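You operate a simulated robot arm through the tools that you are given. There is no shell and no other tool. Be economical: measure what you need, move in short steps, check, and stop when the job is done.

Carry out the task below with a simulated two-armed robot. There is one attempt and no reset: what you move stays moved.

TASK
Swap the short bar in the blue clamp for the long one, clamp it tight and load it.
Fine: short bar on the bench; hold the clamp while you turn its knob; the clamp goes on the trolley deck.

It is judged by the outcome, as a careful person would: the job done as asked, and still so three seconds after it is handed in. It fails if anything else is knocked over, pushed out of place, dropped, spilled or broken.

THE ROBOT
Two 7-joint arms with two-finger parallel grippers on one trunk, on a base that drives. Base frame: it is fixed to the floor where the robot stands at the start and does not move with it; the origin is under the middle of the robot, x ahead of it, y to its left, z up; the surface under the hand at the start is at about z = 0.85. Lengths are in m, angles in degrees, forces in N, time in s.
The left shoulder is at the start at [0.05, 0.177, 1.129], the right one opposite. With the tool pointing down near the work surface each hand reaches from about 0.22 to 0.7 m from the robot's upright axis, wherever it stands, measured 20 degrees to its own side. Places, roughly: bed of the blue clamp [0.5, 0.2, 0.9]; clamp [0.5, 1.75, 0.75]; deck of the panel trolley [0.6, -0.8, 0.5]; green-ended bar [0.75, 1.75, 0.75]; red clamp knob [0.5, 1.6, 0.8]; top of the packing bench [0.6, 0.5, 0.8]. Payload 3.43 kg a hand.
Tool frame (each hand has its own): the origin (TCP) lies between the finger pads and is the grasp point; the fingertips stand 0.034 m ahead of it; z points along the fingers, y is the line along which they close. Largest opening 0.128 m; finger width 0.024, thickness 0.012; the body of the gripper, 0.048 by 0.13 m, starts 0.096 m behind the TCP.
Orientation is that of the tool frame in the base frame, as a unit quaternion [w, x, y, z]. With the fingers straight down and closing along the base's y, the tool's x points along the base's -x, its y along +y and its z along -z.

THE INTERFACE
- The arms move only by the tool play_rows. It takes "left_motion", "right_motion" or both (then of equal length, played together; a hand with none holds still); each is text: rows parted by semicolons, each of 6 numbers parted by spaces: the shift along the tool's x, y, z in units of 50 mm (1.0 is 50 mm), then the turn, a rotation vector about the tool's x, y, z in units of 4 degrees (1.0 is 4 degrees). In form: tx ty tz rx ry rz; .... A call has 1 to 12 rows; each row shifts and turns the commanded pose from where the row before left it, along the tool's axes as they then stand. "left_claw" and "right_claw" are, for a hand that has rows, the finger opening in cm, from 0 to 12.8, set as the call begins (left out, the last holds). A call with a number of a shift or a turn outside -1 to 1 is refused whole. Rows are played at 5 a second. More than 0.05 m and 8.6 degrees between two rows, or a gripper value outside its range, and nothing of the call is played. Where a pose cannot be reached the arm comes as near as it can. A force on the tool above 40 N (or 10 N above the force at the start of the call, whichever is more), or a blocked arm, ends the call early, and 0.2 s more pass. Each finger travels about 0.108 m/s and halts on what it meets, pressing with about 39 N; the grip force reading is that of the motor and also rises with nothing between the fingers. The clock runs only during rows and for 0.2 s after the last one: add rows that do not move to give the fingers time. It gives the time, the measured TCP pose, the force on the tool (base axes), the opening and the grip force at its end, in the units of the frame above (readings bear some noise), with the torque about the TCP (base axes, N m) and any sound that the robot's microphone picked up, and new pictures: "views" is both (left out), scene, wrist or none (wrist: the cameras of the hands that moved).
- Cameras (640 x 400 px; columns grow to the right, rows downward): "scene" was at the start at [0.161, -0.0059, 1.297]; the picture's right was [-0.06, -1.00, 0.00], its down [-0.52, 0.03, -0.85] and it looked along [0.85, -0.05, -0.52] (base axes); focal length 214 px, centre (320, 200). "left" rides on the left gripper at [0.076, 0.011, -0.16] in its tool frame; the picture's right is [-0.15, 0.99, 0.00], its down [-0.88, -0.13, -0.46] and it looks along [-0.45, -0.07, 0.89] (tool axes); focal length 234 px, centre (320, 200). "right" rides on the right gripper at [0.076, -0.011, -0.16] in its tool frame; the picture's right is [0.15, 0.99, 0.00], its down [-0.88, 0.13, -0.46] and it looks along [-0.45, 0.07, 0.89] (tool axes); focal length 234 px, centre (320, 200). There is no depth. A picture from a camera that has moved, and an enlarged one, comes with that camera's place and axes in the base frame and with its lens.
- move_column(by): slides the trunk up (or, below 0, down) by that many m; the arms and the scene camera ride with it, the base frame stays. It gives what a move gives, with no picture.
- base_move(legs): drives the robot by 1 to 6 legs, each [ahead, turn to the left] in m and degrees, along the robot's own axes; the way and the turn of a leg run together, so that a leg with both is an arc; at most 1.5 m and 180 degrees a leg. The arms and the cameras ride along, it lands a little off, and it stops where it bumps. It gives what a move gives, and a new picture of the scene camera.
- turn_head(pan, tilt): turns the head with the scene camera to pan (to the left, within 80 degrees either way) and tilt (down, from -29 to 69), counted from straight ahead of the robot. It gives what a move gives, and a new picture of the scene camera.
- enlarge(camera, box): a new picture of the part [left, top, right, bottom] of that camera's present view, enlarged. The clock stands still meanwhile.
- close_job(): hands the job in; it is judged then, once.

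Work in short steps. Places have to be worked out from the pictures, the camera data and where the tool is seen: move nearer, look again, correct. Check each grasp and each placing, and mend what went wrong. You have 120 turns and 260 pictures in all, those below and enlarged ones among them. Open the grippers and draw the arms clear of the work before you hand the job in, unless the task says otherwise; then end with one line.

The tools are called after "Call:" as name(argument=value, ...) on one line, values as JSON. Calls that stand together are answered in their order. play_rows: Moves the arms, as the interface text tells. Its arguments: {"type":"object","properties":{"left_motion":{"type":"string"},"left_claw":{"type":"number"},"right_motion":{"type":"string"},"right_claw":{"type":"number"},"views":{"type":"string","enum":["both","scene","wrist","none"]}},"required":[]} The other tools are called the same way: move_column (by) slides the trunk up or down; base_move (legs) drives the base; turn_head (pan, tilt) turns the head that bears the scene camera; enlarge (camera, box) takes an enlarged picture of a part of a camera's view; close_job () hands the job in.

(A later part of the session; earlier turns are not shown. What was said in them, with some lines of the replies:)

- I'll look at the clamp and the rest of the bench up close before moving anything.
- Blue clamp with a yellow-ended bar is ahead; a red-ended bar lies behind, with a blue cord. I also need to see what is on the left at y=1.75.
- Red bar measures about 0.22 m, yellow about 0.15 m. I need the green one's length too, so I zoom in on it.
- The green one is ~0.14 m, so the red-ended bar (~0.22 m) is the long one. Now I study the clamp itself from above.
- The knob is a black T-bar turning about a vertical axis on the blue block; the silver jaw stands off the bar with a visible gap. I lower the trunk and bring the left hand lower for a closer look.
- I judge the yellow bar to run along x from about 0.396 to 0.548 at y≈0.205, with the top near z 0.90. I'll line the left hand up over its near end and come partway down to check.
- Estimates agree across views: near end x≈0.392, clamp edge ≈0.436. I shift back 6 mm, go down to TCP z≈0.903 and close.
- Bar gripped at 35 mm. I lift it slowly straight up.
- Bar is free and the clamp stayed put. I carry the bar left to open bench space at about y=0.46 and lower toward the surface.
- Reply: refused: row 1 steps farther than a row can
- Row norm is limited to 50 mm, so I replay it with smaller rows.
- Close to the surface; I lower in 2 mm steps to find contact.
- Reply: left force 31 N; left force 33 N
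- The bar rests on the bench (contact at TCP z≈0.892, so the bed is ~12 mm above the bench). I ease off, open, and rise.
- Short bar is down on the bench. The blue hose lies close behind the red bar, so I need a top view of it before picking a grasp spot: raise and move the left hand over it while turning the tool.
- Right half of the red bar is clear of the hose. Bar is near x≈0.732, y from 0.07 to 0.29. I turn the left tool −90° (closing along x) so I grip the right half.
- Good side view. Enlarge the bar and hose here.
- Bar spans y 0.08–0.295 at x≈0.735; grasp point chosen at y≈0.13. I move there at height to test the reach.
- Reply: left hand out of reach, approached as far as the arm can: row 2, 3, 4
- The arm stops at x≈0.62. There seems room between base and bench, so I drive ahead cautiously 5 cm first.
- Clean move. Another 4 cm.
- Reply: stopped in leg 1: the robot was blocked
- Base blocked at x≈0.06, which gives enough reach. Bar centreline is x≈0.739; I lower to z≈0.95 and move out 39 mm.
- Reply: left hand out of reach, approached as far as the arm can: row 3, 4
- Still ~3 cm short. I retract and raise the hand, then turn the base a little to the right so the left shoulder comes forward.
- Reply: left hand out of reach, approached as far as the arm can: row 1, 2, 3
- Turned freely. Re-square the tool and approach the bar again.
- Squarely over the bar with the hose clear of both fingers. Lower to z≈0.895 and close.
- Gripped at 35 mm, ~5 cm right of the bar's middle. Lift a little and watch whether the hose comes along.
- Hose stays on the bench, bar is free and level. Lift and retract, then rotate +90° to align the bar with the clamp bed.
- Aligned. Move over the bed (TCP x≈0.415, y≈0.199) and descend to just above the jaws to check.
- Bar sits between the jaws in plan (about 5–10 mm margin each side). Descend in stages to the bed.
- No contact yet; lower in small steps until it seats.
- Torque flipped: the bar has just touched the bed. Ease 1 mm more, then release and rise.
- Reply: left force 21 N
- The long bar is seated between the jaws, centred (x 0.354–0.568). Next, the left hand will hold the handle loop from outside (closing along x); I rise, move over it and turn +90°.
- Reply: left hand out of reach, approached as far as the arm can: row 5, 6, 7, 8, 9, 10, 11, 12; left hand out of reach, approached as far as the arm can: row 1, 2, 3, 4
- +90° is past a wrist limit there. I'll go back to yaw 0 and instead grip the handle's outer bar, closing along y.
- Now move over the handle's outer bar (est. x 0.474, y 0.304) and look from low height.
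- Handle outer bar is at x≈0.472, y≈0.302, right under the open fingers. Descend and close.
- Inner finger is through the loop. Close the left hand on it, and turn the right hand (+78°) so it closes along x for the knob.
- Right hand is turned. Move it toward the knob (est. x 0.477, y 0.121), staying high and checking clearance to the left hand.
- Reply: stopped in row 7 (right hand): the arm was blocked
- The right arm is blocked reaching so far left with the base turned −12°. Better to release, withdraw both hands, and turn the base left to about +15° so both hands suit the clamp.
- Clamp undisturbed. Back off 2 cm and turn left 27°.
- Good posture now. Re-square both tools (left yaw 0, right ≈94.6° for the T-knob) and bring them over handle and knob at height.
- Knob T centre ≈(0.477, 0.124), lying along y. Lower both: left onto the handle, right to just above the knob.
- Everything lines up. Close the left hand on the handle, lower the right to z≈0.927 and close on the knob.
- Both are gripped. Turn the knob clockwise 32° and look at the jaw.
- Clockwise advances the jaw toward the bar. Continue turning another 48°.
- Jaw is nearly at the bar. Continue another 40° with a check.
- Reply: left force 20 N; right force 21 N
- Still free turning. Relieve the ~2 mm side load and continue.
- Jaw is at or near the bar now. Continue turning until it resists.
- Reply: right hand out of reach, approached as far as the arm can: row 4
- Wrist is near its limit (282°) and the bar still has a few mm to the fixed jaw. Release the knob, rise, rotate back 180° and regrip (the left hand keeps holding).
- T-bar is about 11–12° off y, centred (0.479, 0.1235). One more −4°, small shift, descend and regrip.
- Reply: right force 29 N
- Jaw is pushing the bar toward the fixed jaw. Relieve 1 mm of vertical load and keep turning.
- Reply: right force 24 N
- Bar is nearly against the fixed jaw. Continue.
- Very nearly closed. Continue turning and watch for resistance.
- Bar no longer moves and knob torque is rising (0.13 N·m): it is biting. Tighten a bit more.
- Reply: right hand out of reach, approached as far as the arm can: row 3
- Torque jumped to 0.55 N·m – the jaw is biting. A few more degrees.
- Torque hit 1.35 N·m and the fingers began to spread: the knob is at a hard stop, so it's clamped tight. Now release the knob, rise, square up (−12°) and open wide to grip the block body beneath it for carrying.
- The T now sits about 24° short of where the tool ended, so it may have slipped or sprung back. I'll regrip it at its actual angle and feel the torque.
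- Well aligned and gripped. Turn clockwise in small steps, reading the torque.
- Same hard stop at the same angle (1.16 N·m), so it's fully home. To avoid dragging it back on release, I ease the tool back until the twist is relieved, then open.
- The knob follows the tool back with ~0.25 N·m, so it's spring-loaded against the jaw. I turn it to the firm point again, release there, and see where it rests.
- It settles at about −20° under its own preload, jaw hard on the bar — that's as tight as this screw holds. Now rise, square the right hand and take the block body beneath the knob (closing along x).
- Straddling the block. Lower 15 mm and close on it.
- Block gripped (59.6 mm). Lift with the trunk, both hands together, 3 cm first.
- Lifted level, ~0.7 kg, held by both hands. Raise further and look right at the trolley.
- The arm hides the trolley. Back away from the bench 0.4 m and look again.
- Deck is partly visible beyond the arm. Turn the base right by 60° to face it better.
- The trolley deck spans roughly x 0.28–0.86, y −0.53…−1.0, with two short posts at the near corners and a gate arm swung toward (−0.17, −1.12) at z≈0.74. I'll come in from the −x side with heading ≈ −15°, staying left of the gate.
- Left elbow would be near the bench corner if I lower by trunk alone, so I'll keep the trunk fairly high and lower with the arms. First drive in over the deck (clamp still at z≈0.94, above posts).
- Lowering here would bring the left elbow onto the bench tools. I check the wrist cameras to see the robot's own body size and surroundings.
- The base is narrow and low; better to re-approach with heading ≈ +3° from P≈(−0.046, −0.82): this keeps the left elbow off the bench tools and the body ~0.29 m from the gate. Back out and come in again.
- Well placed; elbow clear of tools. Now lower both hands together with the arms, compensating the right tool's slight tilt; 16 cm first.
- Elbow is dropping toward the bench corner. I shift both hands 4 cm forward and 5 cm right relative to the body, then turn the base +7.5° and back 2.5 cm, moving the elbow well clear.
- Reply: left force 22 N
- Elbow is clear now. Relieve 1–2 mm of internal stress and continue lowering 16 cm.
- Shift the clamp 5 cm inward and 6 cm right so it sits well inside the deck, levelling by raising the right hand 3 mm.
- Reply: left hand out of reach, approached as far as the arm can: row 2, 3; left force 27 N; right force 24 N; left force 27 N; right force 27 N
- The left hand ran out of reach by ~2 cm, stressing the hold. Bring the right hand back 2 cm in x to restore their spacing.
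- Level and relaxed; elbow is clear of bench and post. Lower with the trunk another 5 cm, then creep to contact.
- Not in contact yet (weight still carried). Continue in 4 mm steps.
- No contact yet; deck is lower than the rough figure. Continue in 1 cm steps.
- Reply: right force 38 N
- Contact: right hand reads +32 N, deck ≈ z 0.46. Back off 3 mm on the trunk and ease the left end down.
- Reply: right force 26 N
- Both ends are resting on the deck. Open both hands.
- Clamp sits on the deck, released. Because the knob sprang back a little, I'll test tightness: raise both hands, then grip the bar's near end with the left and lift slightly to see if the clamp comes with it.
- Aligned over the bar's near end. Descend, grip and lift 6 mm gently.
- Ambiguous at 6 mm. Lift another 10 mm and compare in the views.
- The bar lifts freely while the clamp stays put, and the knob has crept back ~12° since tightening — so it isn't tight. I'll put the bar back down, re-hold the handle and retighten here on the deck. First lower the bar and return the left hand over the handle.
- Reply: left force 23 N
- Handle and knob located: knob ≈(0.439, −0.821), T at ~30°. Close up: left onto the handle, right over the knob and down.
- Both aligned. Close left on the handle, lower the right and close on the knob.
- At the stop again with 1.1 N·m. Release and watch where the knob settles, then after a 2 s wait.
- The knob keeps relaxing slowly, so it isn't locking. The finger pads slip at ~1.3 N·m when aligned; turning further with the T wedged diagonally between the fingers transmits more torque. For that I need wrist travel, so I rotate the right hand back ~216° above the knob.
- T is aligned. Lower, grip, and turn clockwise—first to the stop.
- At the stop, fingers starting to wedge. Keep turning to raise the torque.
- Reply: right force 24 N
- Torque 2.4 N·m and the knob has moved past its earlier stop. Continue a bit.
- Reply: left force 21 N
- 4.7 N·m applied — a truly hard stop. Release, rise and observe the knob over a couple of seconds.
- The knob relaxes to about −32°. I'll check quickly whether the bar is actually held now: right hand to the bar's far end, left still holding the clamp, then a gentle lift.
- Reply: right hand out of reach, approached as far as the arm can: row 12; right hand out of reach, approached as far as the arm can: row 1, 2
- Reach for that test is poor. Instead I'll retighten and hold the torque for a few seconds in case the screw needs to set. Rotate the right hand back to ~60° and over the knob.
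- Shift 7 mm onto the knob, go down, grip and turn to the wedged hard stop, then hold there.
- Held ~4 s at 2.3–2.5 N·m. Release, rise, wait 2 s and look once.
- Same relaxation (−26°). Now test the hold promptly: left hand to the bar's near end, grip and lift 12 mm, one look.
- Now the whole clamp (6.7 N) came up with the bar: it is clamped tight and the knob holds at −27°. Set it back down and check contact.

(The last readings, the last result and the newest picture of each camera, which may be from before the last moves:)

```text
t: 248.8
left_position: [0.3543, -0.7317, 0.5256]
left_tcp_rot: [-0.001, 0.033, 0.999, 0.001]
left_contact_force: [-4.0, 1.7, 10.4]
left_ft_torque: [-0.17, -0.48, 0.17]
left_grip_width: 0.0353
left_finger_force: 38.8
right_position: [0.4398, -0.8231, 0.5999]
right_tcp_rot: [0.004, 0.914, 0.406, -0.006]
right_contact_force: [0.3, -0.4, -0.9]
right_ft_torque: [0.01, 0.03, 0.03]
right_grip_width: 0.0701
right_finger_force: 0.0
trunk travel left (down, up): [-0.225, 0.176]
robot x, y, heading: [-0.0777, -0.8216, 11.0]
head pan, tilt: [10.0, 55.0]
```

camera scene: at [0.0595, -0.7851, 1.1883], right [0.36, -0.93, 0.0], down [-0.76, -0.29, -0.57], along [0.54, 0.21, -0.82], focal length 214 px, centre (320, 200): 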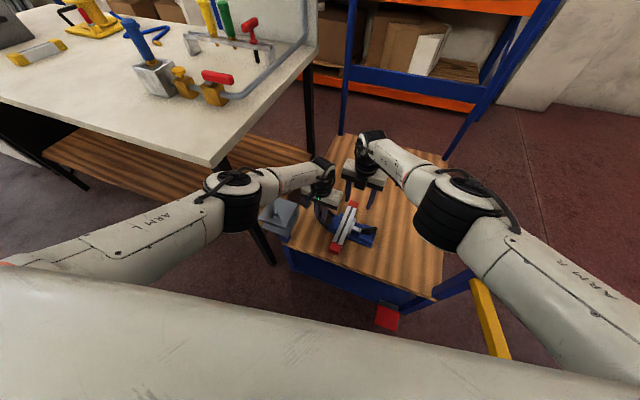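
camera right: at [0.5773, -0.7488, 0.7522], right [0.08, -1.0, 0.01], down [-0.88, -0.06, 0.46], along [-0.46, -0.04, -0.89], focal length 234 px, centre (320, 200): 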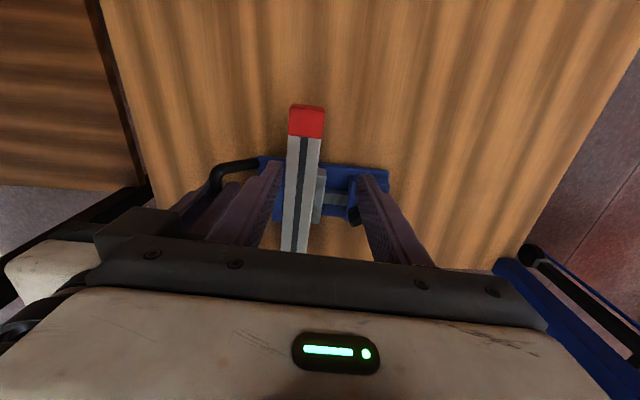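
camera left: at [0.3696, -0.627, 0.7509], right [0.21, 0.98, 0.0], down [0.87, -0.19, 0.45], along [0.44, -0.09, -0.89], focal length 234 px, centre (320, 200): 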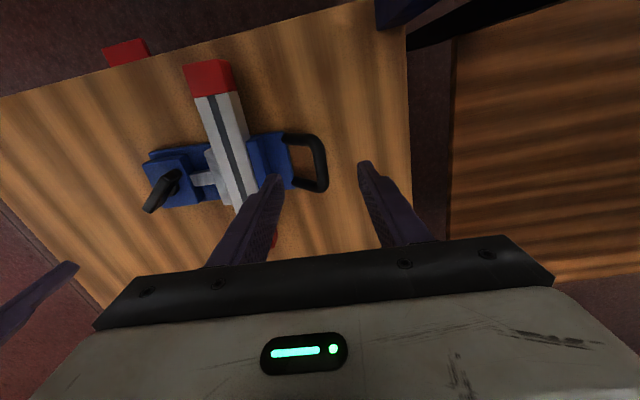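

The clamp rests on the deck again. Open the left hand and lift both hands well clear.

Call:
play_rows(left_motion="0 0 -0.04 0 0 0; 0 0 0 0 0 0; 0 0 0 0 0 0; 0 0 -0.8 0 0 0; 0 0 -1 0 0 0; 0 0 -1 0 0 0; 0 0 -1 0 0 0", left_claw=6.5, right_motion="0 0 0 0 0 0; 0 0 0 0 0 0; 0 0 0 0 0 0; 0 0 -0.8 0 0 0; 0 0 -1 0 0 0; 0 0 -1 0 0 0; 0 0 -1 0 0 0", views="scene")

Call:
enlarge(camera="right", box=[220, 60, 420, 240])

```text
t: 250.4
left_position: [0.352, -0.7341, 0.7182]
left_tcp_rot: [-0.002, 0.033, 0.999, 0.002]
left_contact_force: [-0.2, -0.5, 0.3]
left_ft_torque: [-0.01, 0.03, 0.03]
left_grip_width: 0.0654
left_finger_force: 0.1
right_position: [0.441, -0.8183, 0.7886]
right_tcp_rot: [0.004, 0.914, 0.406, -0.007]
right_contact_force: [-0.6, -0.9, 1.1]
right_ft_torque: [0.0, 0.01, -0.01]
right_grip_width: 0.0699
right_finger_force: 0.1
trunk travel left (down, up): [-0.225, 0.176]
robot x, y, heading: [-0.0767, -0.8217, 11.0]
head pan, tilt: [10.0, 55.0]
camera scene: at [0.0593, -0.7852, 1.1882], right [0.36, -0.93, 0.0], down [-0.76, -0.29, -0.57], along [0.54, 0.21, -0.82], focal length 214 px, centre (320, 200)
```

scene: 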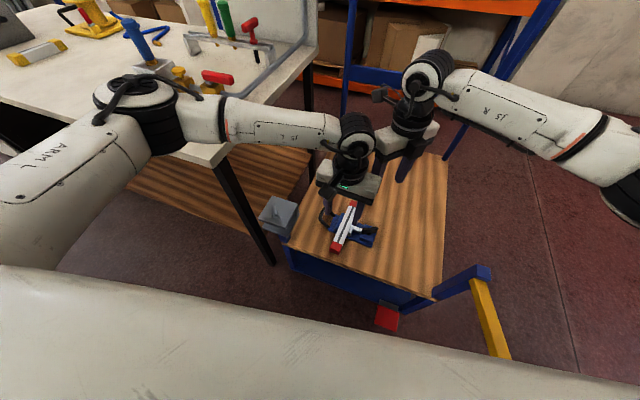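

```text
2.22 times, centred on (320, 150) of right
camera zoom: at [0.4845, -0.7521, 0.9461], right [0.83, -0.56, 0.0], down [-0.49, -0.73, 0.47], along [-0.26, -0.39, -0.88], focal length 520 px, centre (320, 311)
```

zoom: 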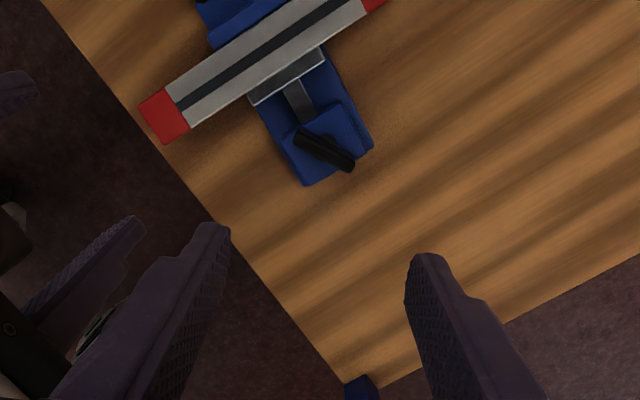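

The clamp is fully on the deck with the long bar gripped, the knob is steady, and both hands are open and clear. Handing in.

Call:
close_job()

```text
The job is handed in.
```

The long red-ended bar is in the blue clamp and tightened, the clamp is on the trolley deck, and the short yellow-ended bar is on the bench. I tightened it again on the deck because the first tightening had worked loose on the way over. After that, lifting the bar raised the whole clamp. The knob springs back about 25° each time it is released, so the grip could ease again with time.
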